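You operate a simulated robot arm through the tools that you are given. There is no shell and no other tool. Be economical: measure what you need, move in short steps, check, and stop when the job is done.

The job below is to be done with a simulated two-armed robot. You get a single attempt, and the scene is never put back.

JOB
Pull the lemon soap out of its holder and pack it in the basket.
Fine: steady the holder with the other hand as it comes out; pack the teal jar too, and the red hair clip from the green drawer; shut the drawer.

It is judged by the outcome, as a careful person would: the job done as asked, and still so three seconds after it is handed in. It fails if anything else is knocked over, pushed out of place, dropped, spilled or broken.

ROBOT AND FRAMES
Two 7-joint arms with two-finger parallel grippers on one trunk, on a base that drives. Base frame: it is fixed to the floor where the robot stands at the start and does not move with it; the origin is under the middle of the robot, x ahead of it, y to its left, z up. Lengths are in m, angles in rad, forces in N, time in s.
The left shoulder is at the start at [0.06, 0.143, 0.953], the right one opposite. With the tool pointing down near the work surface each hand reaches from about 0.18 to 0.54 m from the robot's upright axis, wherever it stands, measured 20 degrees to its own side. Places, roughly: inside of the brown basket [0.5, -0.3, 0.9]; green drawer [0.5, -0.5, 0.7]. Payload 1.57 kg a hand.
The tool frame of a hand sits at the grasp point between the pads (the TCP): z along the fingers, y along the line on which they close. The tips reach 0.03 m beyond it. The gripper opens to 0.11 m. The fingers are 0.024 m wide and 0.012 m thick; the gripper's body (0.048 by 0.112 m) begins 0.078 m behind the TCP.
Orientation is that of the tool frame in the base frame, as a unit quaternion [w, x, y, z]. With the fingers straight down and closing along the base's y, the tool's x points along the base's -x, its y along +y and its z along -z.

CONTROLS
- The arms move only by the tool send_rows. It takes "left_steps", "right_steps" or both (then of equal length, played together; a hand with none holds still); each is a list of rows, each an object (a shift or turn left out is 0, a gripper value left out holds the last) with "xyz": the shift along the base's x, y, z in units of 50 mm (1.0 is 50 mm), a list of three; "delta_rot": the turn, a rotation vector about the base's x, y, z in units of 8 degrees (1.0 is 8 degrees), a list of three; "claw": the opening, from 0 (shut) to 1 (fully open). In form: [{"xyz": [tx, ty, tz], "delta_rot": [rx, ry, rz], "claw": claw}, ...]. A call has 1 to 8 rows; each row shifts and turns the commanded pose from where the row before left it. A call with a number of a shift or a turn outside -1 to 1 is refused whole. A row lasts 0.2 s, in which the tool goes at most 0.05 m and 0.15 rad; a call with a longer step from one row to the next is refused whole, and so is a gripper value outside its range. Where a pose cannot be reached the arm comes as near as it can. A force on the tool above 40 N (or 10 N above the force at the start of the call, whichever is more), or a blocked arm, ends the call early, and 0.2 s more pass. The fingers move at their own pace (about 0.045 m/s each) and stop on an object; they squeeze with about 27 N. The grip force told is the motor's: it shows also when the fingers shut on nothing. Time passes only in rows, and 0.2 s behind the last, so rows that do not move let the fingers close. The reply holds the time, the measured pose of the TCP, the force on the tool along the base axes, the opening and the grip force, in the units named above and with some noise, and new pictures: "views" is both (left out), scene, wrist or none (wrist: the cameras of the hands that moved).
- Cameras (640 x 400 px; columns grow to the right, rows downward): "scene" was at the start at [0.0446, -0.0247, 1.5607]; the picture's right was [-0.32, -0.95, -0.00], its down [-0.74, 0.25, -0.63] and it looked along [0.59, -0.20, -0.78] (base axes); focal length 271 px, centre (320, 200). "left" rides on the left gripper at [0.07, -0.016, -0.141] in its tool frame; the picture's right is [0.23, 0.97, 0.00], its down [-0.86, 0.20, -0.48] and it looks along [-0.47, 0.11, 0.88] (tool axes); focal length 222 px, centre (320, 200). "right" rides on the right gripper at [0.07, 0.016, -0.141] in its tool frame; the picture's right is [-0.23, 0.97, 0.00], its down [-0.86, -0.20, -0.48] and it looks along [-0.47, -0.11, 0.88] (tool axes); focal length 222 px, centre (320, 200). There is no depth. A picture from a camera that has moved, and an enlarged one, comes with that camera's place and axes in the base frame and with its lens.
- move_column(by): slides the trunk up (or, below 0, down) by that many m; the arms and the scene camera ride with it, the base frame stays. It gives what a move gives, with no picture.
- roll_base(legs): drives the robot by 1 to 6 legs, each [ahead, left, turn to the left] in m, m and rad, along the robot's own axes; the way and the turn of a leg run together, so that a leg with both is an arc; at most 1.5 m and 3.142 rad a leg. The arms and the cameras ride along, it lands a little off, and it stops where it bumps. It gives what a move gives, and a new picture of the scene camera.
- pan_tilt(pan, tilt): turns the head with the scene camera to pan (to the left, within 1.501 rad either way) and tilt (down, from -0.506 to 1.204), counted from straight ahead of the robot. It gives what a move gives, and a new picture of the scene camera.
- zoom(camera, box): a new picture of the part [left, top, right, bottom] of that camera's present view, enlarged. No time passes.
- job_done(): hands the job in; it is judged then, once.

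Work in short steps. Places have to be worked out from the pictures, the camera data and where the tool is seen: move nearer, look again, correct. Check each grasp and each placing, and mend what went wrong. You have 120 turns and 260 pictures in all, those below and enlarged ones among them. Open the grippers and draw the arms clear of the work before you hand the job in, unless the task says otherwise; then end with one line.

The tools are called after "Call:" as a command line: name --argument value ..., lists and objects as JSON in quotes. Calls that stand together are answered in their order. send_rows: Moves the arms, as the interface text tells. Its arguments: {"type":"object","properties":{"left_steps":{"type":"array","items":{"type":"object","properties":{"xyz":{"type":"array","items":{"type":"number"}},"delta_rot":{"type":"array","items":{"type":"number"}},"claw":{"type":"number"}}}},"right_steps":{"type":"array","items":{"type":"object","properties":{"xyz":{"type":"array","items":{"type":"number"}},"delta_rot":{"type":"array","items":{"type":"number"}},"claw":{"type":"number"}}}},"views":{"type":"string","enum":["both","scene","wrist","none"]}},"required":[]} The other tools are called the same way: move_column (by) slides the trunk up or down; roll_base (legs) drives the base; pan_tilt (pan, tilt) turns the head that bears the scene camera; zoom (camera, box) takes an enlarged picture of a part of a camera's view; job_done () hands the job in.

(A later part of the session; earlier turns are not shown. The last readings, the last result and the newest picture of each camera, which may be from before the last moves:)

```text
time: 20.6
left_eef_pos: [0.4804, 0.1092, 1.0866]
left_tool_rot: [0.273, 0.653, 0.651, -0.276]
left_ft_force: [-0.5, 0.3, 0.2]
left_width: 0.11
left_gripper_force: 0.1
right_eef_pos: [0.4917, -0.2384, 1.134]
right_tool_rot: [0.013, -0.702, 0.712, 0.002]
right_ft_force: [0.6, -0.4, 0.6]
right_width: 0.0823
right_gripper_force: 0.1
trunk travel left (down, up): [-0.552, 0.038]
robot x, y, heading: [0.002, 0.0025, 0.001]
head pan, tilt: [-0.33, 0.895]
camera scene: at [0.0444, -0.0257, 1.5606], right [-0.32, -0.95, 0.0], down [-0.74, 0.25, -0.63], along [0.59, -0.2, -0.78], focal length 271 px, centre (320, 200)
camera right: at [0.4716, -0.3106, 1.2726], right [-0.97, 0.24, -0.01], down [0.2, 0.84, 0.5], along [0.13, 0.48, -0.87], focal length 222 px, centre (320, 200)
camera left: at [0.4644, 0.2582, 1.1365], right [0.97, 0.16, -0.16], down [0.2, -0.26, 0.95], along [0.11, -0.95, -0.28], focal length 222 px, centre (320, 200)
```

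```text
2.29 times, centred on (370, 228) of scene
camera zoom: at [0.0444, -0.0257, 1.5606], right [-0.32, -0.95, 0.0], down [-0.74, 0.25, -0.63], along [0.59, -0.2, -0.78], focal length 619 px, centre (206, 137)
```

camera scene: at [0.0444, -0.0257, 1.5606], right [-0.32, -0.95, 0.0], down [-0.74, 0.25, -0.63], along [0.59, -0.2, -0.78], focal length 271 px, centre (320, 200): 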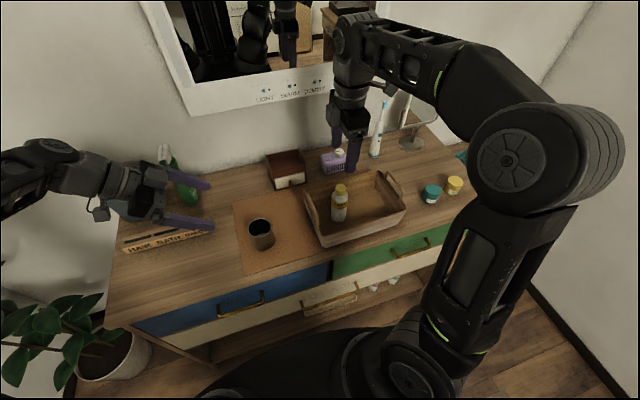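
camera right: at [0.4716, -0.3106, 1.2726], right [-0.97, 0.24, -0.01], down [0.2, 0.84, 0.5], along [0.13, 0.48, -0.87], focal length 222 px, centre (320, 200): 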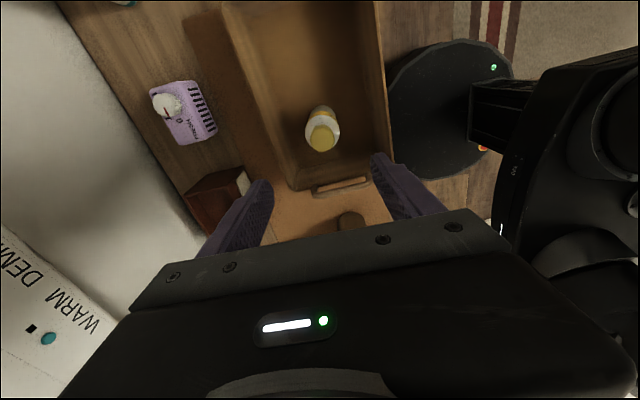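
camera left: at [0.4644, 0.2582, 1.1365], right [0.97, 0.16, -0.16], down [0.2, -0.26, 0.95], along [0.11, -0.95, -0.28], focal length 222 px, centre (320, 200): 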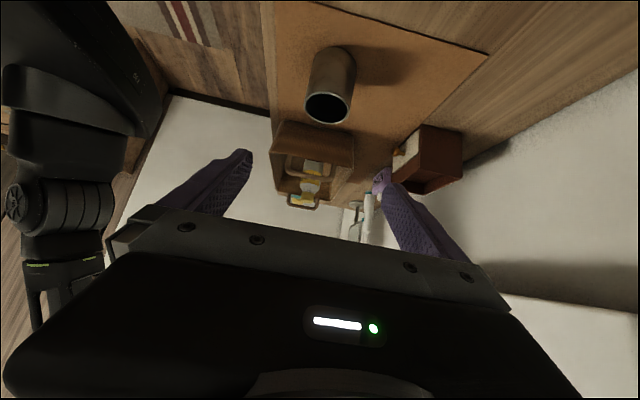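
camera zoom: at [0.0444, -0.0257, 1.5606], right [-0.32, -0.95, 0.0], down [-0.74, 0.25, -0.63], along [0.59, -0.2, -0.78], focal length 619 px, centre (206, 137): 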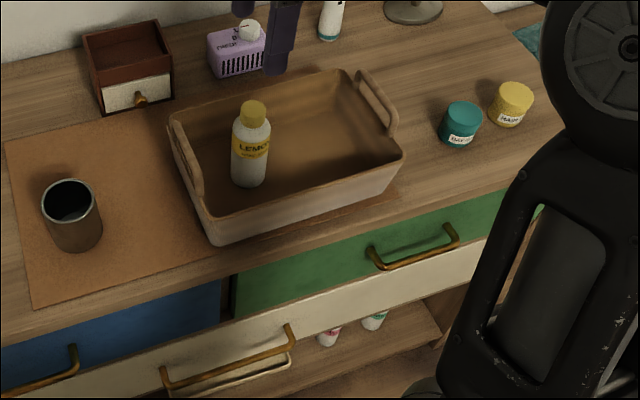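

The bottle stands in the basket and the cup is in place. Next is the teal jar at ≈(0.473, -0.559); I move the right hand above it.

Call:
send_rows --right_steps '[{"xyz": [-0.05, -0.8, -0.1], "claw": 0.8}, {"xyz": [-0.05, -0.8, -0.1]}, {"xyz": [-0.05, -0.8, -0.2]}, {"xyz": [-0.05, -0.8, -0.2]}, {"xyz": [-0.05, -0.8, -0.2]}, {"xyz": [-0.05, -0.8, -0.2]}, {"xyz": [-0.05, -0.8, -0.2]}, {"xyz": [-0.02, -0.8, -0.2]}]'

```text
time: 22.4
left_eef_pos: [0.4799, 0.1088, 1.0873]
left_tool_rot: [0.272, 0.653, 0.651, -0.275]
left_ft_force: [0.5, 0.2, 1.0]
left_width: 0.11
left_gripper_force: 0.1
right_eef_pos: [0.4721, -0.5575, 1.0643]
right_tool_rot: [0.014, -0.702, 0.712, 0.003]
right_ft_force: [-0.2, -0.1, 0.1]
right_width: 0.088
right_gripper_force: 0.2
trunk travel left (down, up): [-0.552, 0.038]
robot x, y, heading: [0.0016, -0.0015, -0.001]
head pan, tilt: [-0.33, 0.895]
camera scene: at [0.0451, -0.0257, 1.5607], right [-0.32, -0.95, 0.0], down [-0.74, 0.25, -0.63], along [0.59, -0.2, -0.78], focal length 271 px, centre (320, 200)
camera right: at [0.452, -0.6301, 1.2017], right [-0.97, 0.24, -0.01], down [0.2, 0.84, 0.5], along [0.13, 0.48, -0.87], focal length 222 px, centre (320, 200)
```

scene: 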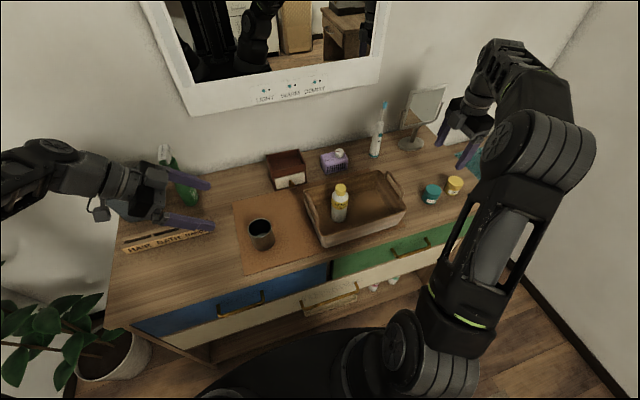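
right: 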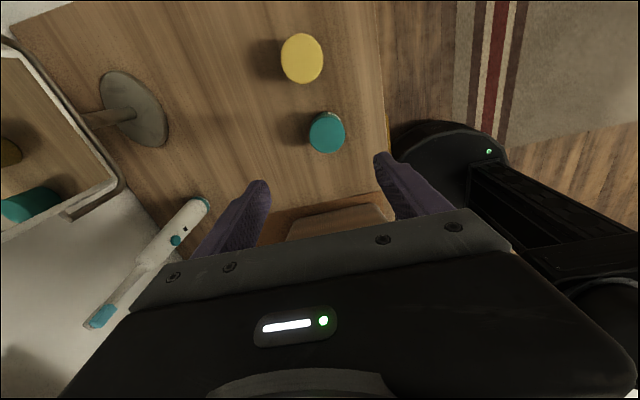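

The right view puts the lid at ≈(0.466, -0.560). I descend partway and look again.

Call:
send_rows --right_steps '[{"xyz": [-0.1, -0.05, -0.7]}, {"xyz": [-0.02, 0, -0.7]}, {"xyz": [0, 0, -0.7]}]' --views "wrist"

Call:
zoom --camera "scene" --box '[390, 140, 510, 230]'

```text
time: 23.2
left_eef_pos: [0.48, 0.1094, 1.0857]
left_tool_rot: [0.273, 0.652, 0.651, -0.275]
left_ft_force: [-0.5, -0.2, -0.7]
left_width: 0.1098
left_gripper_force: 0.1
right_eef_pos: [0.4672, -0.563, 0.9576]
right_tool_rot: [0.014, -0.702, 0.712, 0.003]
right_ft_force: [0.8, -1.3, -0.4]
right_width: 0.0878
right_gripper_force: 0.1
trunk travel left (down, up): [-0.552, 0.038]
robot x, y, heading: [0.0024, 0.0012, -0.001]
head pan, tilt: [-0.33, 0.895]
camera right: at [0.4473, -0.6345, 1.0962], right [-0.97, 0.24, -0.01], down [0.2, 0.84, 0.5], along [0.13, 0.48, -0.87], focal length 222 px, centre (320, 200)
```

right: 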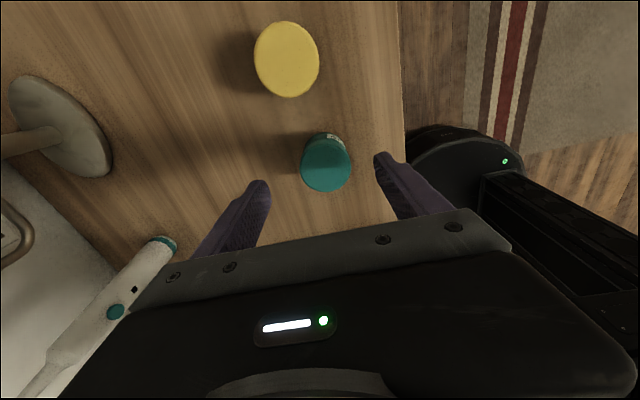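

```text
4.44 times, centred on (450, 185) of scene
camera zoom: at [0.0451, -0.0254, 1.5607], right [-0.32, -0.95, 0.0], down [-0.74, 0.25, -0.63], along [0.59, -0.2, -0.78], focal length 1203 px, centre (-258, 267)
```

zoom: 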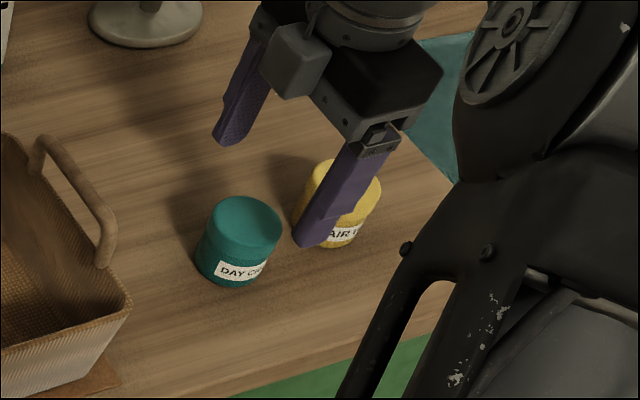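

The jar is slightly toward −x of the tool (≈5 mm). I correct and descend to z≈0.897.

Call:
send_rows --right_steps '[{"xyz": [-0.08, 0.04, -0.5]}, {"xyz": [0, 0, -0.5]}, {"xyz": [0, 0, -0.2]}]' --views "wrist"

Call:
zoom --camera "scene" --box '[390, 140, 510, 230]'

```text
time: 24.0
left_eef_pos: [0.4803, 0.1098, 1.0872]
left_tool_rot: [0.273, 0.652, 0.651, -0.276]
left_ft_force: [-0.3, 0.7, 0.2]
left_width: 0.1103
left_gripper_force: 0.2
right_eef_pos: [0.4622, -0.5593, 0.8961]
right_tool_rot: [0.013, -0.702, 0.712, 0.004]
right_ft_force: [-0.7, 0.6, 0.5]
right_width: 0.0882
right_gripper_force: 0.1
trunk travel left (down, up): [-0.552, 0.038]
robot x, y, heading: [0.0008, 0.0002, 0.005]
head pan, tilt: [-0.33, 0.895]
camera right: at [0.4421, -0.6313, 1.0349], right [-0.97, 0.24, -0.01], down [0.2, 0.84, 0.5], along [0.13, 0.48, -0.87], focal length 222 px, centre (320, 200)
```

right: 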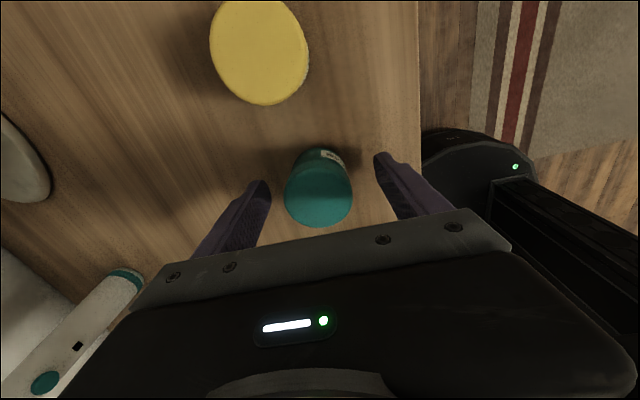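

```text
4.44 times, centred on (450, 185) of scene
camera zoom: at [0.0448, -0.0248, 1.5607], right [-0.32, -0.95, 0.0], down [-0.74, 0.25, -0.63], along [0.59, -0.2, -0.78], focal length 1203 px, centre (-258, 267)
```

zoom: 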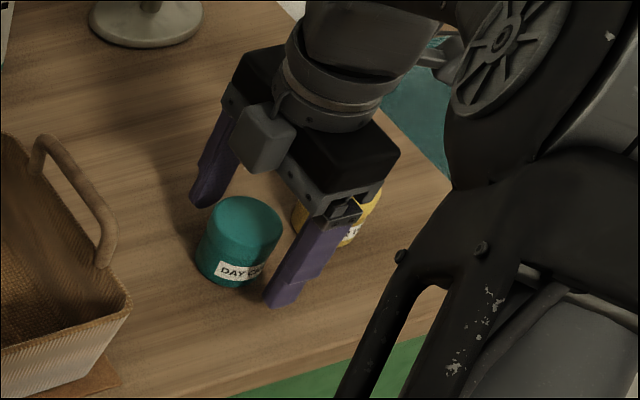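

Wrist geometry gives the jar centre y≈-0.558, centred between the pads. I close on it.

Call:
send_rows --right_steps '[{"claw": 0}, {}, {}, {}]' --views "wrist"

```text
time: 25.0
left_eef_pos: [0.4813, 0.1092, 1.0865]
left_tool_rot: [0.274, 0.652, 0.651, -0.275]
left_ft_force: [0.3, -0.3, -0.6]
left_width: 0.1102
left_gripper_force: 0.0
right_eef_pos: [0.4619, -0.56, 0.8974]
right_tool_rot: [0.013, -0.702, 0.712, 0.003]
right_ft_force: [0.0, 0.0, 0.8]
right_width: 0.0483
right_gripper_force: 27.3
trunk travel left (down, up): [-0.552, 0.038]
robot x, y, heading: [-0.002, 0.0045, -0.0]
head pan, tilt: [-0.33, 0.895]
camera right: at [0.442, -0.6312, 1.0351], right [-0.97, 0.24, -0.01], down [0.2, 0.84, 0.5], along [0.13, 0.48, -0.87], focal length 222 px, centre (320, 200)
```

right: 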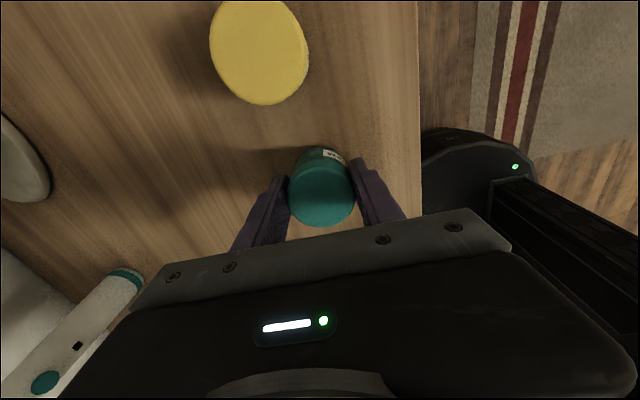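

Gripped (0.048). I lift and carry it over the right part of the basket.

Call:
send_rows --right_steps '[{"xyz": [0, 0, 0.6]}, {"xyz": [0, 0, 0.8]}, {"xyz": [0, 0, 0.9]}, {"xyz": [0, 0.3, 0.7]}, {"xyz": [0.1, 0.9, 0]}, {"xyz": [0.15, 0.9, 0]}, {"xyz": [0.15, 0.9, 0]}, {"xyz": [0.1, 0.9, 0]}]'

```text
time: 26.8
left_eef_pos: [0.4803, 0.11, 1.0861]
left_tool_rot: [0.273, 0.652, 0.651, -0.276]
left_ft_force: [-0.2, 0.0, 0.2]
left_width: 0.1099
left_gripper_force: 0.1
right_eef_pos: [0.4855, -0.3632, 1.0497]
right_tool_rot: [0.012, -0.701, 0.713, 0.002]
right_ft_force: [0.4, 0.4, 0.2]
right_width: 0.0483
right_gripper_force: 27.3
trunk travel left (down, up): [-0.552, 0.038]
robot x, y, heading: [-0.0015, 0.0033, -0.002]
head pan, tilt: [-0.33, 0.895]
camera scene: at [0.0448, -0.0239, 1.5607], right [-0.32, -0.95, 0.0], down [-0.74, 0.25, -0.63], along [0.59, -0.2, -0.78], focal length 271 px, centre (320, 200)
camera right: at [0.4653, -0.4348, 1.1877], right [-0.97, 0.24, -0.01], down [0.21, 0.84, 0.5], along [0.13, 0.48, -0.87], focal length 222 px, centre (320, 200)
```

scene: 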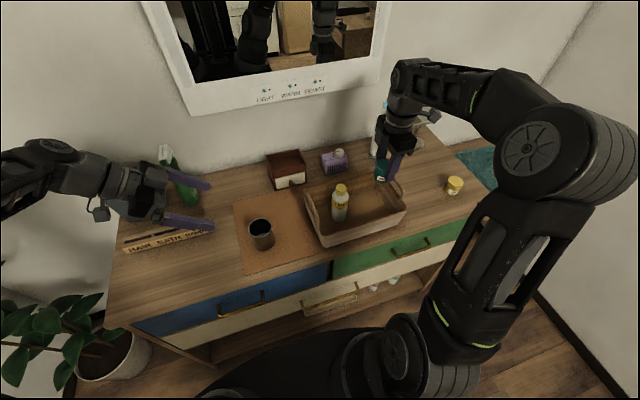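
right: 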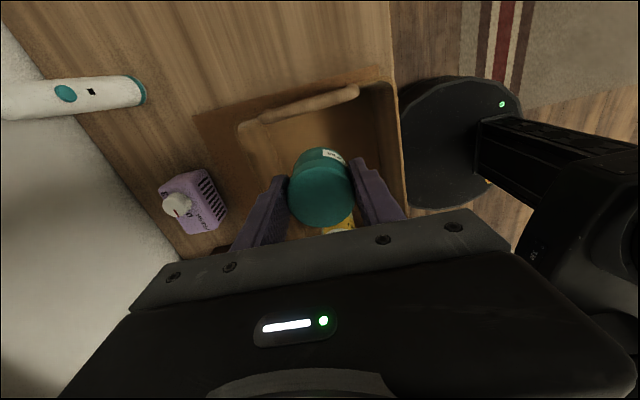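

Above the basket, clear of the handle and bottle. I shift slightly in +y and lower to z≈0.915.

Call:
send_rows --right_steps '[{"xyz": [0, 0.36, -0.3]}, {"xyz": [0, 0, -0.7]}, {"xyz": [0, 0, -0.7]}, {"xyz": [0, 0, -0.7]}, {"xyz": [0, 0, -0.2]}, {}]'

```text
time: 28.2
left_eef_pos: [0.48, 0.1092, 1.0859]
left_tool_rot: [0.273, 0.652, 0.651, -0.275]
left_ft_force: [0.1, -0.3, -0.6]
left_width: 0.1099
left_gripper_force: 0.0
right_eef_pos: [0.4884, -0.3463, 0.9176]
right_tool_rot: [0.013, -0.702, 0.712, 0.003]
right_ft_force: [-0.4, -0.2, -1.4]
right_width: 0.0484
right_gripper_force: 26.0
trunk travel left (down, up): [-0.552, 0.038]
robot x, y, heading: [0.0006, -0.0008, 0.0]
head pan, tilt: [-0.33, 0.895]
camera scene: at [0.0449, -0.0248, 1.5607], right [-0.32, -0.95, 0.0], down [-0.74, 0.25, -0.63], along [0.59, -0.2, -0.78], focal length 271 px, centre (320, 200)
camera right: at [0.4679, -0.4193, 1.0557], right [-0.97, 0.24, -0.01], down [0.2, 0.84, 0.5], along [0.13, 0.48, -0.87], focal length 222 px, centre (320, 200)
```

scene: 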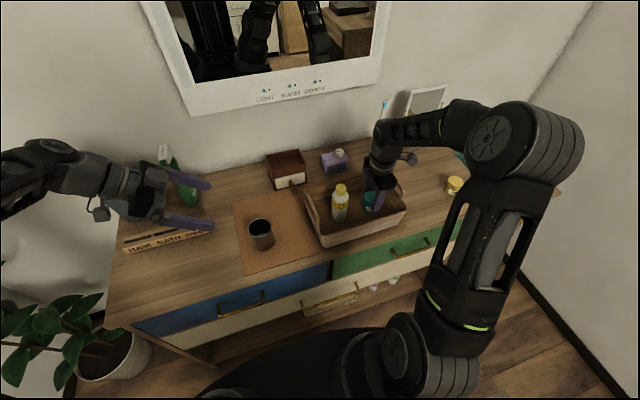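
right: 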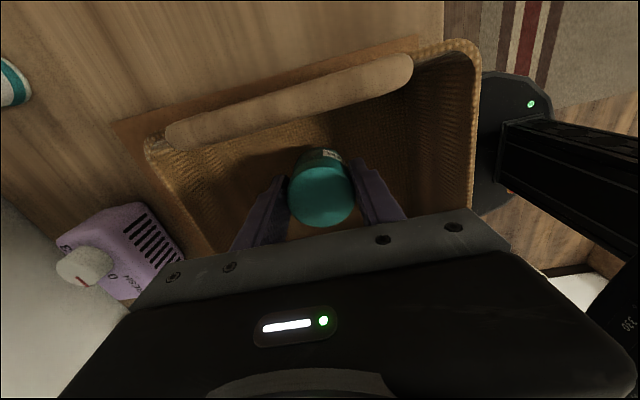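

No contact yet; I creep down to the floor.

Call:
send_rows --right_steps '[{"xyz": [0, 0, -0.08]}, {"xyz": [0, 0, -0.06]}, {"xyz": [0, 0, -0.05]}, {}]' --views "none"

```text
time: 29.2
left_eef_pos: [0.4795, 0.1088, 1.0857]
left_tool_rot: [0.273, 0.652, 0.652, -0.275]
left_ft_force: [-0.5, -0.4, -0.1]
left_width: 0.11
left_gripper_force: 0.0
right_eef_pos: [0.487, -0.3461, 0.9076]
right_tool_rot: [0.013, -0.702, 0.712, 0.003]
right_ft_force: [-0.3, -0.2, -0.4]
right_width: 0.0487
right_gripper_force: 26.7
trunk travel left (down, up): [-0.552, 0.038]
robot x, y, heading: [-0.0023, -0.0014, 0.002]
head pan, tilt: [-0.33, 0.895]
```

Call:
send_rows --right_steps '[{"xyz": [0, 0, -0.05]}, {"xyz": [0, 0, -0.04]}, {}]' --views "none"

```text
time: 30.0
left_eef_pos: [0.4806, 0.11, 1.086]
left_tool_rot: [0.274, 0.652, 0.651, -0.276]
left_ft_force: [-0.9, 0.2, 0.2]
left_width: 0.11
left_gripper_force: 0.0
right_eef_pos: [0.4875, -0.3444, 0.9065]
right_tool_rot: [0.015, -0.702, 0.712, 0.0]
right_ft_force: [3.0, -0.7, 15.2]
right_width: 0.0486
right_gripper_force: 27.2
trunk travel left (down, up): [-0.552, 0.038]
robot x, y, heading: [0.0004, -0.0016, -0.002]
head pan, tilt: [-0.33, 0.895]
```

Contact (15 N). I release and rise.

Call:
send_rows --right_steps '[{"xyz": [0, 0, 0.04]}, {"claw": 0.72}, {}, {}, {"xyz": [0, 0, 0.4]}, {"xyz": [0, 0, 0.9]}, {"xyz": [0, 0, 0.9]}, {"xyz": [0, 0, 0.8]}]'

```text
time: 31.8
left_eef_pos: [0.4808, 0.1106, 1.087]
left_tool_rot: [0.274, 0.652, 0.651, -0.274]
left_ft_force: [-0.7, 0.5, 0.1]
left_width: 0.1099
left_gripper_force: 0.0
right_eef_pos: [0.4843, -0.3452, 1.0541]
right_tool_rot: [0.013, -0.702, 0.712, 0.003]
right_ft_force: [-0.2, -1.1, 0.5]
right_width: 0.079
right_gripper_force: 0.0
trunk travel left (down, up): [-0.552, 0.038]
robot x, y, heading: [0.0025, -0.0003, -0.003]
head pan, tilt: [-0.33, 0.895]
camera scene: at [0.0442, -0.0243, 1.5607], right [-0.32, -0.95, 0.0], down [-0.74, 0.25, -0.63], along [0.59, -0.2, -0.78], focal length 271 px, centre (320, 200)
camera right: at [0.4649, -0.4177, 1.1921], right [-0.97, 0.24, -0.01], down [0.2, 0.84, 0.5], along [0.13, 0.48, -0.87], focal length 222 px, centre (320, 200)
```

scene: 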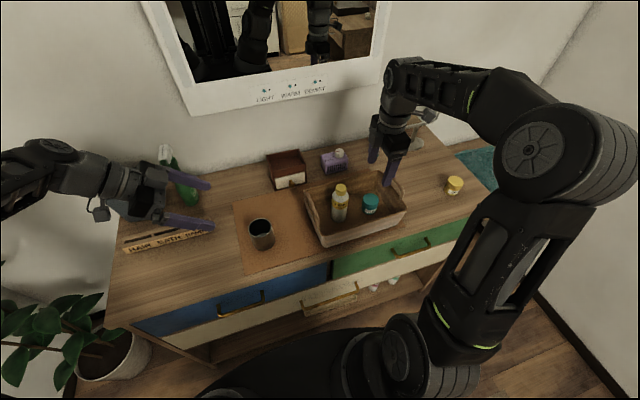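
right: 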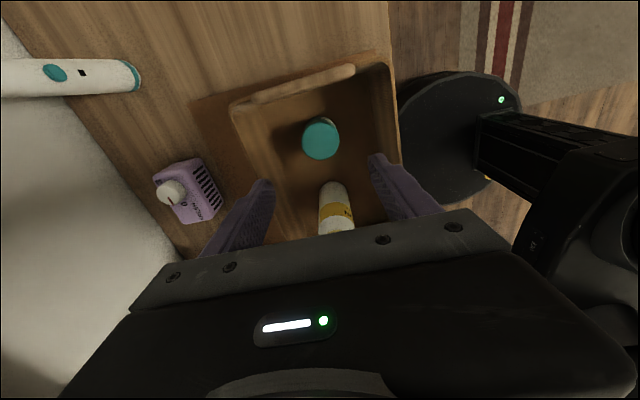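

Bottle and jar are both packed upright. Now for the drawer: its handle is at ≈(0.36, -0.46, 0.72). I raise the hands, then back the base up and shift right to make room.

Call:
send_rows --right_steps '[{"xyz": [-0.5, 0, 0.5]}, {"xyz": [-0.5, 0, 0.5]}, {"xyz": [-0.5, 0, 0]}, {"xyz": [-0.5, 0, 0]}]' --left_steps '[{"xyz": [-0.5, 0.2, 0.5]}, {"xyz": [-0.5, 0.2, 0.5]}, {"xyz": [-0.5, 0, 0.5]}, {"xyz": [-0.5, 0, 0]}]' --views "none"

Call:
roll_base --legs '[[-0.15, 0, 0], [0, -0.25, 0]]'

Call:
pan_tilt --pan -0.3 --tilt 0.95

```text
time: 32.8
left_eef_pos: [0.3805, 0.1312, 1.1611]
left_tool_rot: [0.274, 0.652, 0.651, -0.275]
left_ft_force: [-0.7, -0.5, -0.2]
left_width: 0.1101
left_gripper_force: 0.1
right_eef_pos: [0.3849, -0.3463, 1.1056]
right_tool_rot: [0.014, -0.702, 0.712, 0.002]
right_ft_force: [0.6, -0.1, 0.0]
right_width: 0.0791
right_gripper_force: 0.1
trunk travel left (down, up): [-0.552, 0.038]
robot x, y, heading: [-0.0009, -0.0009, -0.003]
head pan, tilt: [-0.33, 0.895]
```

```text
time: 35.6
left_eef_pos: [0.2321, -0.1201, 1.1595]
left_tool_rot: [0.273, 0.653, 0.651, -0.275]
left_ft_force: [0.5, 0.5, -0.2]
left_width: 0.11
left_gripper_force: 0.1
right_eef_pos: [0.2358, -0.598, 1.1047]
right_tool_rot: [0.014, -0.702, 0.712, 0.003]
right_ft_force: [1.0, -0.4, 0.3]
right_width: 0.0792
right_gripper_force: 0.0
trunk travel left (down, up): [-0.552, 0.038]
robot x, y, heading: [-0.1461, -0.2519, -0.003]
head pan, tilt: [-0.33, 0.895]
camera scene: at [-0.105, -0.275, 1.5607], right [-0.32, -0.95, 0.0], down [-0.74, 0.25, -0.63], along [0.59, -0.2, -0.78], focal length 271 px, centre (320, 200)
```

scene: 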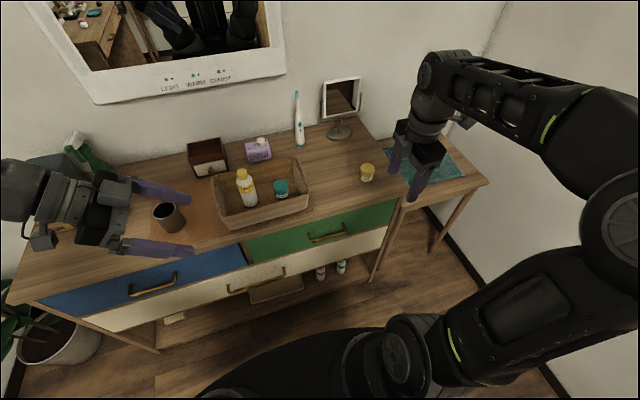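

```text
time: 36.2
left_eef_pos: [0.2317, -0.1199, 1.1609]
left_tool_rot: [0.273, 0.652, 0.651, -0.276]
left_ft_force: [-0.2, -0.1, -0.1]
left_width: 0.1099
left_gripper_force: 0.1
right_eef_pos: [0.2357, -0.5958, 1.1044]
right_tool_rot: [0.014, -0.701, 0.713, 0.003]
right_ft_force: [-0.3, 1.2, -0.1]
right_width: 0.0791
right_gripper_force: 0.0
trunk travel left (down, up): [-0.552, 0.038]
robot x, y, heading: [-0.1464, -0.2526, -0.006]
head pan, tilt: [-0.3, 0.949]
camera scene: at [-0.1073, -0.2704, 1.5566], right [-0.3, -0.95, 0.0], down [-0.78, 0.24, -0.58], along [0.56, -0.17, -0.81], focal length 271 px, centre (320, 200)
```

scene: 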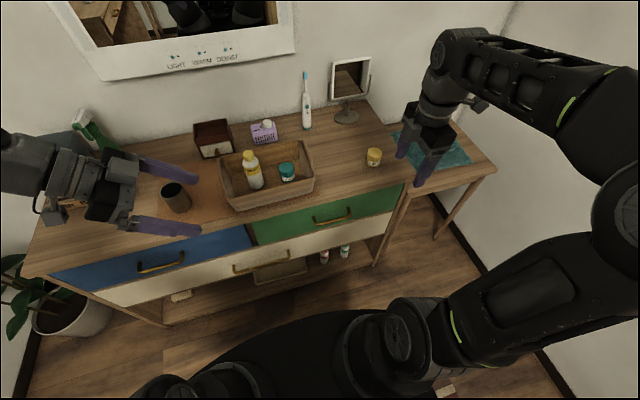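

Good view of the green drawer now. I enlarge it to measure the handle.

Call:
zoom --camera "scene" --box '[240, 170, 420, 280]'

```text
3.56 times, centred on (330, 225) of scene
camera zoom: at [-0.1073, -0.2704, 1.5566], right [-0.3, -0.95, 0.0], down [-0.78, 0.24, -0.58], along [0.56, -0.17, -0.81], focal length 963 px, centre (284, 111)
```

zoom: 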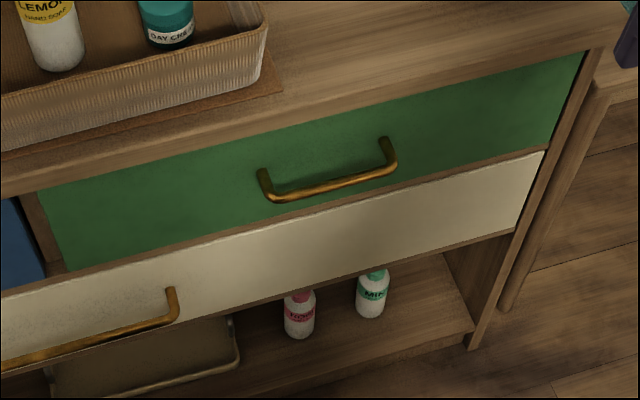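

Handle bar measured at x≈0.356, y −0.40…−0.526, z≈0.743, with the drawer face at x≈0.39. I lower the trunk a bit and turn the right hand to point forward with its fingers closing vertically.

Call:
move_column --by -0.12

Call:
send_rows --right_steps '[{"xyz": [0.0, 0.2, -0.2], "delta_rot": [0, -1, 0]}, {"xyz": [0, 0.3, -0.2], "delta_rot": [0, -1, 0]}, {"xyz": [0, 0.3, -0.2], "delta_rot": [0, -1, 0]}, {"xyz": [0, 0.3, -0.2], "delta_rot": [0, -1, 0]}, {"xyz": [0, 0.3, -0.2], "delta_rot": [0, -1, 0]}, {"xyz": [0, 0.3, -0.2], "delta_rot": [0, -1, 0]}, {"xyz": [0, 0.3, -0.2], "delta_rot": [0, -1, 0]}, {"xyz": [0, 0.3, -0.2], "delta_rot": [0, -1, 0]}]'

```text
time: 37.7
left_eef_pos: [0.2306, -0.1193, 1.0397]
left_tool_rot: [0.274, 0.652, 0.65, -0.276]
left_ft_force: [-0.6, -0.1, 0.8]
left_width: 0.11
left_gripper_force: 0.0
right_eef_pos: [0.2354, -0.597, 0.9853]
right_tool_rot: [0.012, -0.701, 0.713, 0.003]
right_ft_force: [-0.1, -0.1, -0.3]
right_width: 0.0792
right_gripper_force: 0.0
trunk travel left (down, up): [-0.432, 0.158]
robot x, y, heading: [-0.1489, -0.2473, -0.0]
head pan, tilt: [-0.3, 0.949]
```

```text
time: 39.5
left_eef_pos: [0.2329, -0.1186, 1.0405]
left_tool_rot: [0.274, 0.653, 0.651, -0.275]
left_ft_force: [0.8, 0.0, -0.1]
left_width: 0.1101
left_gripper_force: 0.1
right_eef_pos: [0.3488, -0.5342, 0.9748]
right_tool_rot: [0.389, -0.597, 0.597, -0.369]
right_ft_force: [-0.4, 0.0, 1.2]
right_width: 0.0793
right_gripper_force: 0.1
right hand out of reach, approached as far as the arm can: row 5, 6, 7, 8
trunk travel left (down, up): [-0.432, 0.158]
robot x, y, heading: [-0.1519, -0.2471, -0.005]
head pan, tilt: [-0.3, 0.949]
camera scene: at [-0.1067, -0.2707, 1.4366], right [-0.3, -0.95, 0.0], down [-0.78, 0.24, -0.58], along [0.56, -0.17, -0.81], focal length 271 px, centre (320, 200)
camera right: at [0.2137, -0.6073, 1.0167], right [-0.42, 0.24, -0.88], down [-0.36, 0.84, 0.4], along [0.83, 0.48, -0.26], focal length 222 px, centre (320, 200)
```

scene: 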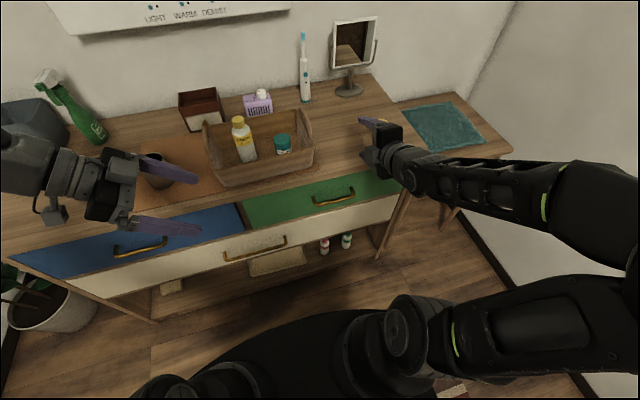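
right: 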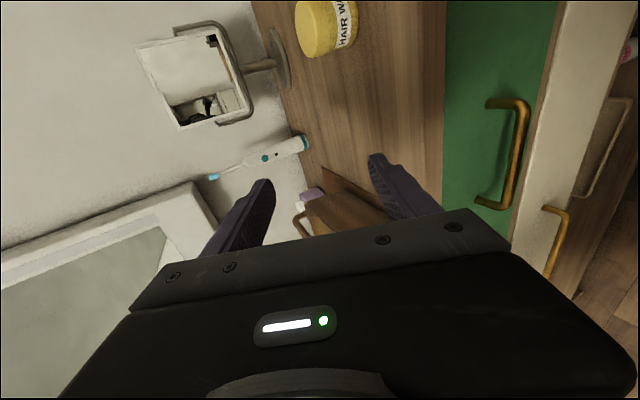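

The hand is too close to the body to point forward here. I back the base off another 0.2 m, giving the arm room.

Call:
roll_base --legs '[[-0.2, 0, 0]]'

```text
time: 41.1
left_eef_pos: [0.0312, -0.1193, 1.0399]
left_tool_rot: [0.274, 0.653, 0.65, -0.275]
left_ft_force: [-0.5, 0.0, 0.3]
left_width: 0.11
left_gripper_force: 0.0
right_eef_pos: [0.1476, -0.5338, 0.9746]
right_tool_rot: [0.388, -0.597, 0.598, -0.368]
right_ft_force: [-0.1, 0.4, 0.2]
right_width: 0.0792
right_gripper_force: 0.1
trunk travel left (down, up): [-0.432, 0.158]
robot x, y, heading: [-0.3509, -0.2468, -0.002]
head pan, tilt: [-0.3, 0.949]
camera scene: at [-0.3083, -0.2703, 1.4367], right [-0.3, -0.95, 0.0], down [-0.78, 0.24, -0.58], along [0.56, -0.17, -0.81], focal length 271 px, centre (320, 200)
```

scene: 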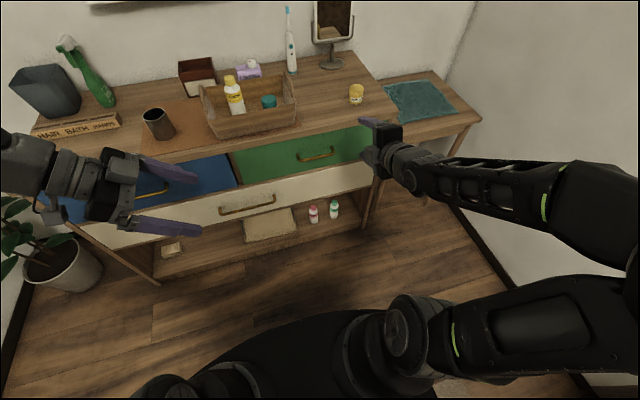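

Now I finish the rotation and move toward the pre-grasp ≈(0.27, −0.46, 0.74).

Call:
send_rows --right_steps '[{"xyz": [0.5, 0.1, -0.3], "delta_rot": [0, -1, 0]}, {"xyz": [0.5, 0.1, -0.5], "delta_rot": [0, -1, 0]}, {"xyz": [0.3, 0.1, -0.5], "delta_rot": [0, -1, 0]}, {"xyz": [0.2, 0.1, -0.5], "delta_rot": [0, -0.25, 0]}]' --views "scene"

```text
time: 42.1
left_eef_pos: [0.0323, -0.1184, 1.0398]
left_tool_rot: [0.274, 0.652, 0.651, -0.276]
left_ft_force: [-0.3, 0.4, 0.1]
left_width: 0.1101
left_gripper_force: 0.1
right_eef_pos: [0.2265, -0.5159, 0.8843]
right_tool_rot: [0.513, -0.498, 0.494, -0.495]
right_ft_force: [-0.6, -0.9, 1.3]
right_width: 0.079
right_gripper_force: 0.1
right hand out of reach, approached as far as the arm can: row 1
trunk travel left (down, up): [-0.432, 0.158]
robot x, y, heading: [-0.3481, -0.2491, -0.001]
head pan, tilt: [-0.3, 0.949]
camera scene: at [-0.3067, -0.2703, 1.4366], right [-0.3, -0.95, 0.0], down [-0.78, 0.24, -0.58], along [0.56, -0.17, -0.81], focal length 271 px, centre (320, 200)
```

scene: 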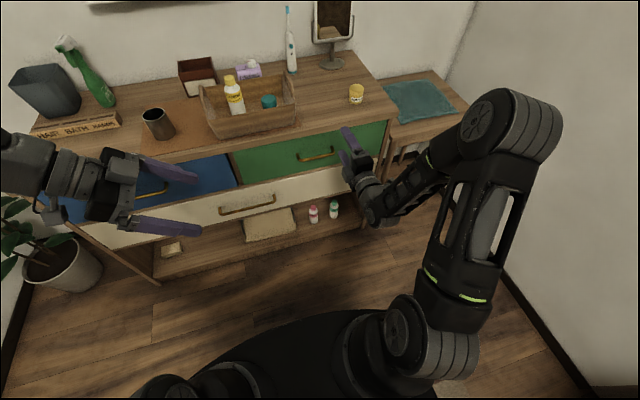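

Orientation is right now. I move to just in front of the handle.

Call:
send_rows --right_steps '[{"xyz": [0.1, 0.28, -0.7]}, {"xyz": [0.2, 0.28, -0.7]}, {"xyz": [0.3, 0.28, -0.7]}, {"xyz": [0.4, 0.28, -0.68]}, {}]'

Call:
zoom --camera "scene" --box '[250, 110, 430, 230]'

```text
time: 43.3
left_eef_pos: [0.0318, -0.1191, 1.0401]
left_tool_rot: [0.274, 0.652, 0.651, -0.276]
left_ft_force: [-0.3, -0.2, 0.5]
left_width: 0.1099
left_gripper_force: 0.0
right_eef_pos: [0.2762, -0.4599, 0.7441]
right_tool_rot: [0.512, -0.498, 0.494, -0.495]
right_ft_force: [-0.7, -0.1, -0.9]
right_width: 0.0791
right_gripper_force: 0.1
trunk travel left (down, up): [-0.432, 0.158]
robot x, y, heading: [-0.3479, -0.2484, -0.001]
head pan, tilt: [-0.3, 0.949]
camera scene: at [-0.3072, -0.2703, 1.4366], right [-0.3, -0.95, 0.0], down [-0.78, 0.24, -0.58], along [0.56, -0.17, -0.81], focal length 271 px, centre (320, 200)
camera right: at [0.136, -0.5315, 0.7234], right [0.01, 0.24, -0.97], down [-0.5, 0.84, 0.21], along [0.87, 0.48, 0.13], focal length 222 px, centre (320, 200)
```

scene: 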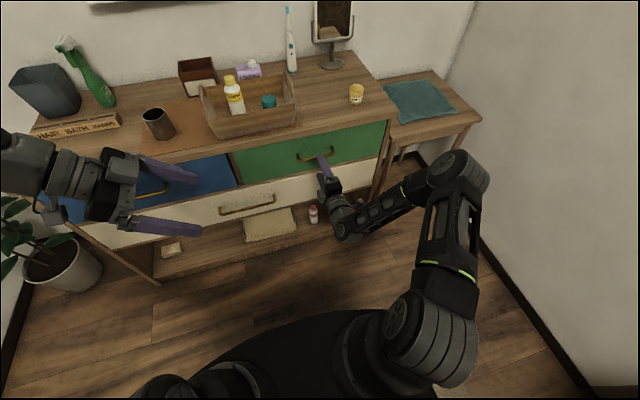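
right: 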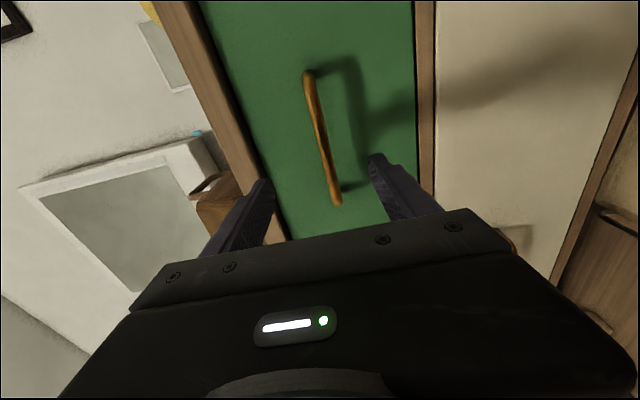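

```text
3.33 times, centred on (340, 170) of scene
camera zoom: at [-0.3072, -0.2703, 1.4366], right [-0.3, -0.95, 0.0], down [-0.78, 0.24, -0.58], along [0.56, -0.17, -0.81], focal length 902 px, centre (253, 300)
```

zoom: 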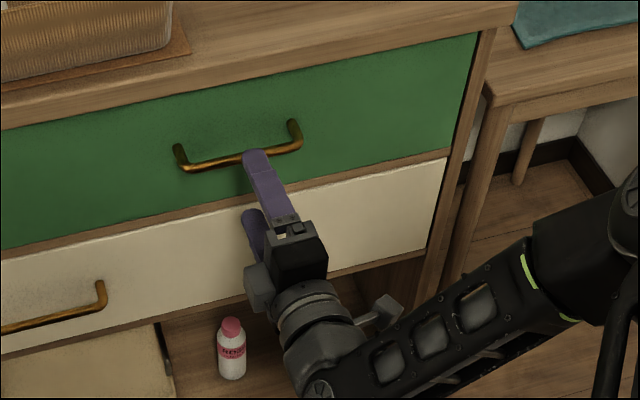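

Wrist view gives the bar at z≈0.738. I move down 6 mm, advance to x≈0.343 and close.

Call:
send_rows --right_steps '[{"xyz": [0.4, 0, -0.12]}, {"xyz": [0.5, 0, 0]}, {"xyz": [0.42, 0, 0]}, {"claw": 0}, {}, {}, {}, {}]' --views "wrist"

```text
time: 45.1
left_eef_pos: [0.0329, -0.1194, 1.0396]
left_tool_rot: [0.273, 0.652, 0.651, -0.276]
left_ft_force: [0.1, -0.4, 0.0]
left_width: 0.1099
left_gripper_force: 0.1
right_eef_pos: [0.3414, -0.4587, 0.7379]
right_tool_rot: [0.512, -0.5, 0.495, -0.493]
right_ft_force: [0.6, 1.0, -11.0]
right_width: 0.0121
right_gripper_force: 23.2
trunk travel left (down, up): [-0.432, 0.158]
robot x, y, heading: [-0.3496, -0.2499, 0.004]
head pan, tilt: [-0.3, 0.949]
camera right: at [0.2017, -0.531, 0.718], right [0.0, 0.24, -0.97], down [-0.5, 0.84, 0.21], along [0.87, 0.48, 0.12], focal length 222 px, centre (320, 200)
```

right: 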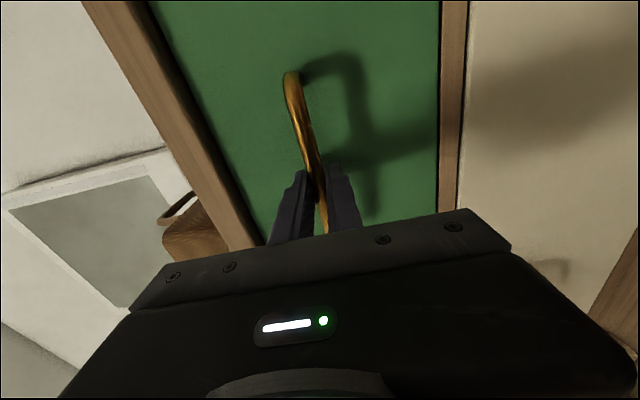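

The bar is gripped (12 mm). I pull the drawer straight out, gently.

Call:
send_rows --right_steps '[{"xyz": [-0.1, 0, -0.04]}, {"xyz": [-0.3, 0, 0]}, {"xyz": [-0.4, 0, 0]}, {"xyz": [-0.4, 0, 0]}, {"xyz": [-0.4, 0, 0]}, {"xyz": [-0.4, 0, 0]}, {"xyz": [-0.4, 0, 0]}]'

```text
time: 46.7
left_eef_pos: [0.0321, -0.1182, 1.0402]
left_tool_rot: [0.273, 0.652, 0.651, -0.276]
left_ft_force: [-0.5, -0.4, 0.3]
left_width: 0.1101
left_gripper_force: 0.0
right_eef_pos: [0.2219, -0.4594, 0.7372]
right_tool_rot: [0.513, -0.5, 0.495, -0.491]
right_ft_force: [-0.2, 13.3, -8.3]
right_width: 0.0121
right_gripper_force: 29.1
trunk travel left (down, up): [-0.432, 0.158]
robot x, y, heading: [-0.3504, -0.2474, -0.005]
head pan, tilt: [-0.3, 0.949]
camera scene: at [-0.3066, -0.269, 1.4366], right [-0.3, -0.95, 0.0], down [-0.78, 0.24, -0.58], along [0.56, -0.17, -0.81], focal length 271 px, centre (320, 200)
camera right: at [0.0818, -0.5315, 0.7175], right [0.0, 0.24, -0.97], down [-0.5, 0.84, 0.21], along [0.86, 0.49, 0.13], focal length 222 px, centre (320, 200)
```

scene: 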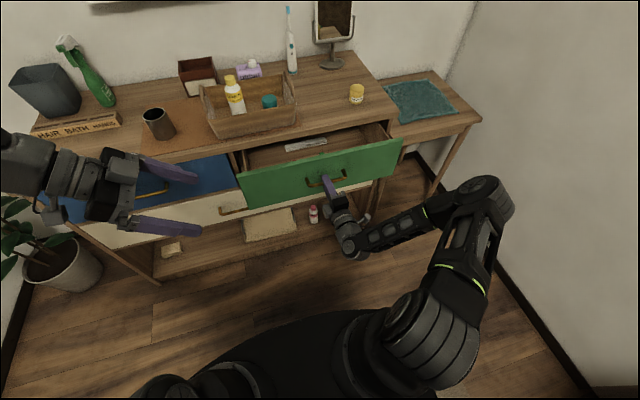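
right: 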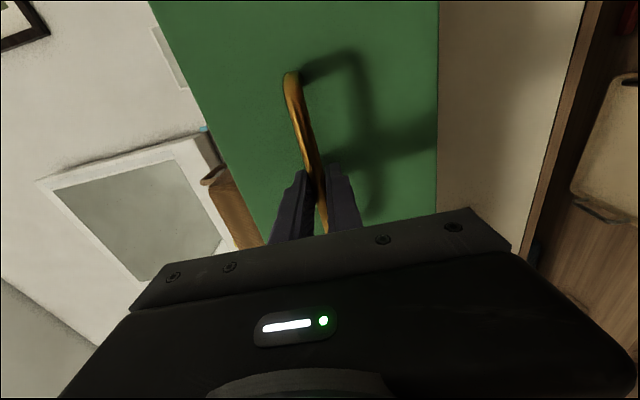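

The drawer opens smoothly. I pull further and then look inside.

Call:
send_rows --right_steps '[{"xyz": [-0.4, 0, 0]}, {"xyz": [-0.4, 0, 0]}, {"xyz": [-0.4, 0, 0]}, {"xyz": [-0.3, 0, 0]}, {}]' --views "scene"

Call:
zoom --camera "scene" --box '[220, 110, 420, 240]'

```text
time: 47.9
left_eef_pos: [0.0321, -0.117, 1.0398]
left_tool_rot: [0.274, 0.652, 0.651, -0.276]
left_ft_force: [-0.7, -0.2, 1.0]
left_width: 0.11
left_gripper_force: 0.1
right_eef_pos: [0.1476, -0.458, 0.7387]
right_tool_rot: [0.513, -0.5, 0.494, -0.492]
right_ft_force: [0.5, 18.9, -6.8]
right_width: 0.0119
right_gripper_force: 29.0
trunk travel left (down, up): [-0.432, 0.158]
robot x, y, heading: [-0.3467, -0.2463, -0.002]
head pan, tilt: [-0.3, 0.949]
camera scene: at [-0.3066, -0.2686, 1.4366], right [-0.3, -0.95, 0.0], down [-0.78, 0.24, -0.58], along [0.56, -0.17, -0.81], focal length 271 px, centre (320, 200)
```

scene: 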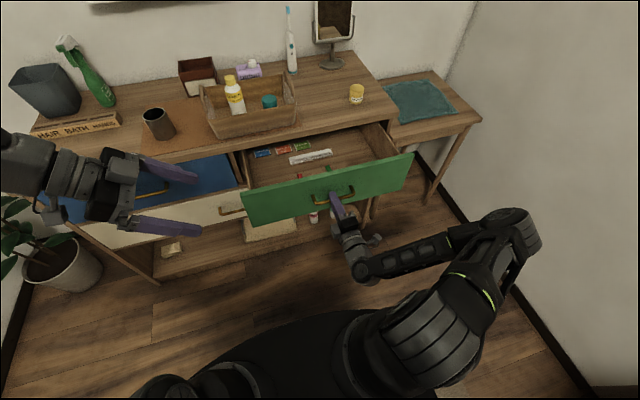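

```text
3.08 times, centred on (320, 175) of scene
camera zoom: at [-0.3066, -0.2686, 1.4366], right [-0.3, -0.95, 0.0], down [-0.78, 0.24, -0.58], along [0.56, -0.17, -0.81], focal length 833 px, centre (320, 277)
```

zoom: 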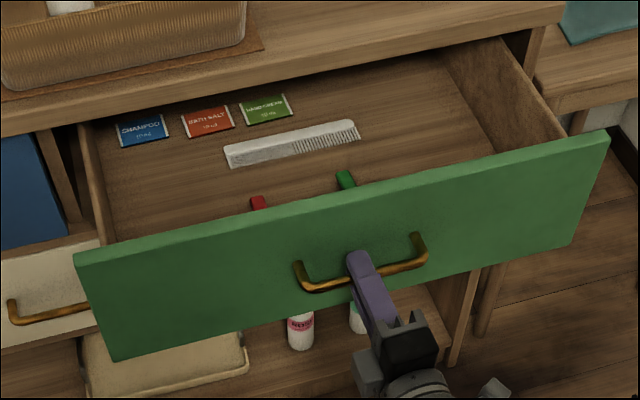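

The drawer is open about 0.195 m, and the red clip's tip is visible just behind the front. I release the handle, back off, then rise and turn the hand down.

Call:
send_rows --right_steps '[{"claw": 0.6}, {}, {}, {"xyz": [-0.6, 0, 0]}, {"xyz": [-0.8, 0, 0]}, {"xyz": [-0.3, 0, 0.5]}, {"xyz": [0, 0, 0.8]}, {"xyz": [0, 0, 0.8]}]' --views "scene"

Call:
send_rows --right_steps '[{"xyz": [0.1, 0, 0.8], "delta_rot": [0, 1, 0]}, {"xyz": [0.1, 0, 0.8], "delta_rot": [0, 1, 0]}, {"xyz": [0.3, 0, 0.5], "delta_rot": [0, 1, 0]}, {"xyz": [0.4, 0, 0], "delta_rot": [0, 1, 0]}, {"xyz": [0.4, 0, 0], "delta_rot": [0, 1, 0]}, {"xyz": [0.4, 0, 0], "delta_rot": [0, 1, 0]}, {"xyz": [0.4, 0, 0], "delta_rot": [0, 1, 0]}, {"xyz": [0.4, 0, 0], "delta_rot": [0, 1, 0]}]' --views "scene"

```text
time: 49.7
left_eef_pos: [0.0328, -0.1184, 1.0402]
left_tool_rot: [0.273, 0.653, 0.65, -0.276]
left_ft_force: [-0.1, 0.7, -0.3]
left_width: 0.1099
left_gripper_force: 0.0
right_eef_pos: [0.1096, -0.4844, 0.7736]
right_tool_rot: [-0.498, 0.501, -0.486, 0.514]
right_ft_force: [0.0, -0.1, 0.1]
right_width: 0.0661
right_gripper_force: 0.1
right hand out of reach, approached as far as the arm can: row 6, 7, 8
trunk travel left (down, up): [-0.432, 0.158]
robot x, y, heading: [-0.349, -0.2468, -0.001]
head pan, tilt: [-0.3, 0.949]
camera scene: at [-0.3072, -0.2698, 1.4366], right [-0.3, -0.95, 0.0], down [-0.78, 0.24, -0.58], along [0.56, -0.17, -0.81], focal length 271 px, centre (320, 200)
```

scene: 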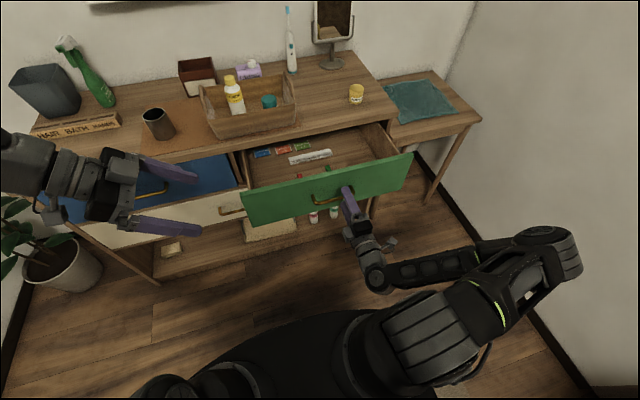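

```text
time: 51.5
left_eef_pos: [0.0325, -0.1189, 1.0395]
left_tool_rot: [0.272, 0.653, 0.65, -0.277]
left_ft_force: [0.4, -0.5, -0.3]
left_width: 0.11
left_gripper_force: 0.1
right_eef_pos: [0.2569, -0.462, 0.7965]
right_tool_rot: [0.246, -0.672, 0.678, -0.171]
right_ft_force: [0.9, 1.0, -0.8]
right_width: 0.0661
right_gripper_force: 0.1
right hand out of reach, approached as far as the arm can: row 1, 2, 7, 8
trunk travel left (down, up): [-0.432, 0.158]
robot x, y, heading: [-0.3508, -0.248, 0.004]
head pan, tilt: [-0.3, 0.949]
camera scene: at [-0.3067, -0.2688, 1.4366], right [-0.3, -0.95, 0.0], down [-0.78, 0.24, -0.58], along [0.56, -0.17, -0.81], focal length 271 px, centre (320, 200)
```

scene: 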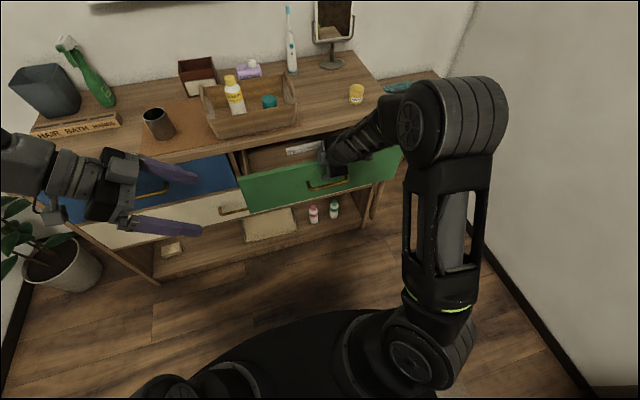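

The hand didn't rise as expected and the drawer looks partly pushed in. I look closely before moving.

Call:
zoom --camera "scene" --box '[230, 90, 430, 230]'

Call:
zoom --camera "right" --box '[0, 0, 640, 400]'

```text
2.86 times, centred on (330, 160) of scene
camera zoom: at [-0.3067, -0.2688, 1.4366], right [-0.3, -0.95, 0.0], down [-0.78, 0.24, -0.58], along [0.56, -0.17, -0.81], focal length 774 px, centre (291, 314)
```

zoom: 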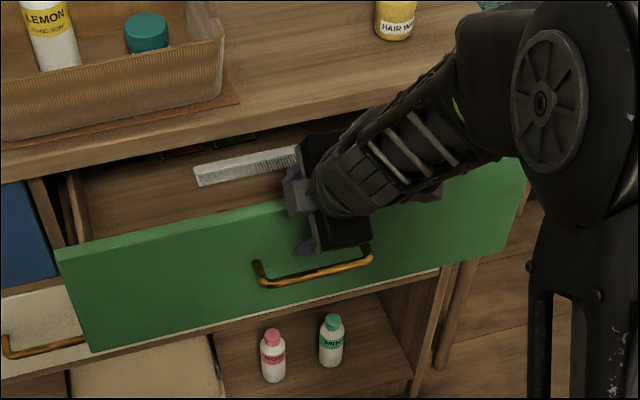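

```text
1.00 times, centred on (320, 200) of right
camera zoom: at [0.165, -0.5437, 0.8953], right [-0.81, 0.26, -0.52], down [-0.12, 0.8, 0.59], along [0.57, 0.55, -0.61], focal length 222 px, centre (320, 200)
```

zoom: 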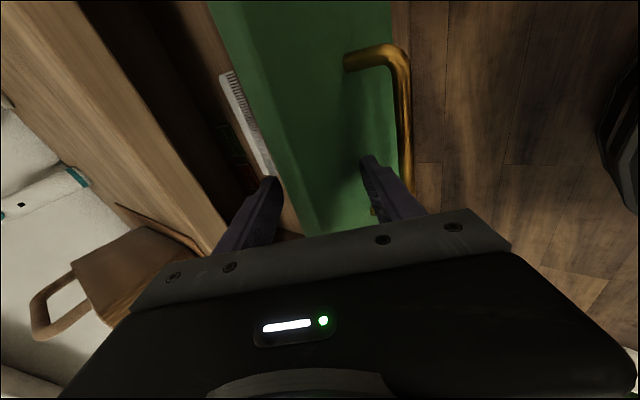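

The fingers straddle the drawer's front panel, one inside and one outside, without strain. I use the inner finger as a hook and pull the drawer back out in −x.

Call:
send_rows --right_steps '[{"xyz": [-0.4, 0, 0]}, {"xyz": [-0.4, 0, 0]}, {"xyz": [-0.4, 0, 0]}, {"xyz": [-0.4, 0, 0]}, {}]'

```text
time: 52.7
left_eef_pos: [0.0308, -0.1183, 1.0405]
left_tool_rot: [0.273, 0.653, 0.651, -0.276]
left_ft_force: [0.9, 0.3, -1.1]
left_width: 0.1099
left_gripper_force: 0.1
right_eef_pos: [0.1825, -0.471, 0.8118]
right_tool_rot: [0.209, -0.677, 0.685, -0.17]
right_ft_force: [-0.3, 0.2, 0.1]
right_width: 0.066
right_gripper_force: 0.0
trunk travel left (down, up): [-0.432, 0.158]
robot x, y, heading: [-0.3504, -0.2481, -0.002]
head pan, tilt: [-0.3, 0.949]
camera scene: at [-0.3071, -0.2702, 1.4366], right [-0.3, -0.95, 0.0], down [-0.78, 0.24, -0.58], along [0.56, -0.17, -0.81], focal length 271 px, centre (320, 200)
camera right: at [0.0945, -0.5475, 0.9194], right [-0.83, 0.25, -0.49], down [-0.08, 0.82, 0.56], along [0.55, 0.51, -0.67], focal length 222 px, centre (320, 200)
```

scene: 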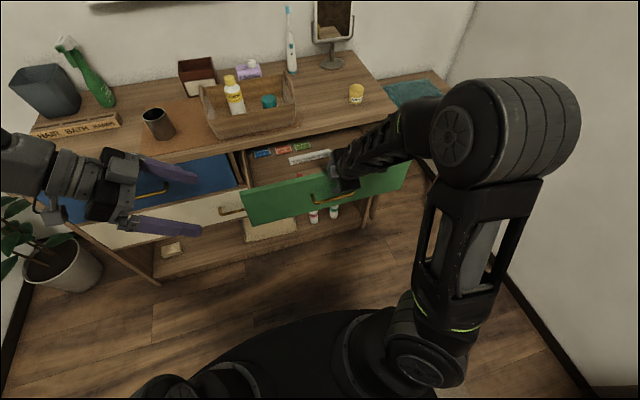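
right: 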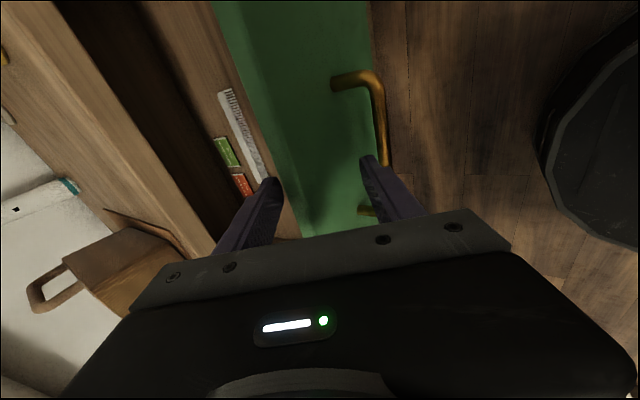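

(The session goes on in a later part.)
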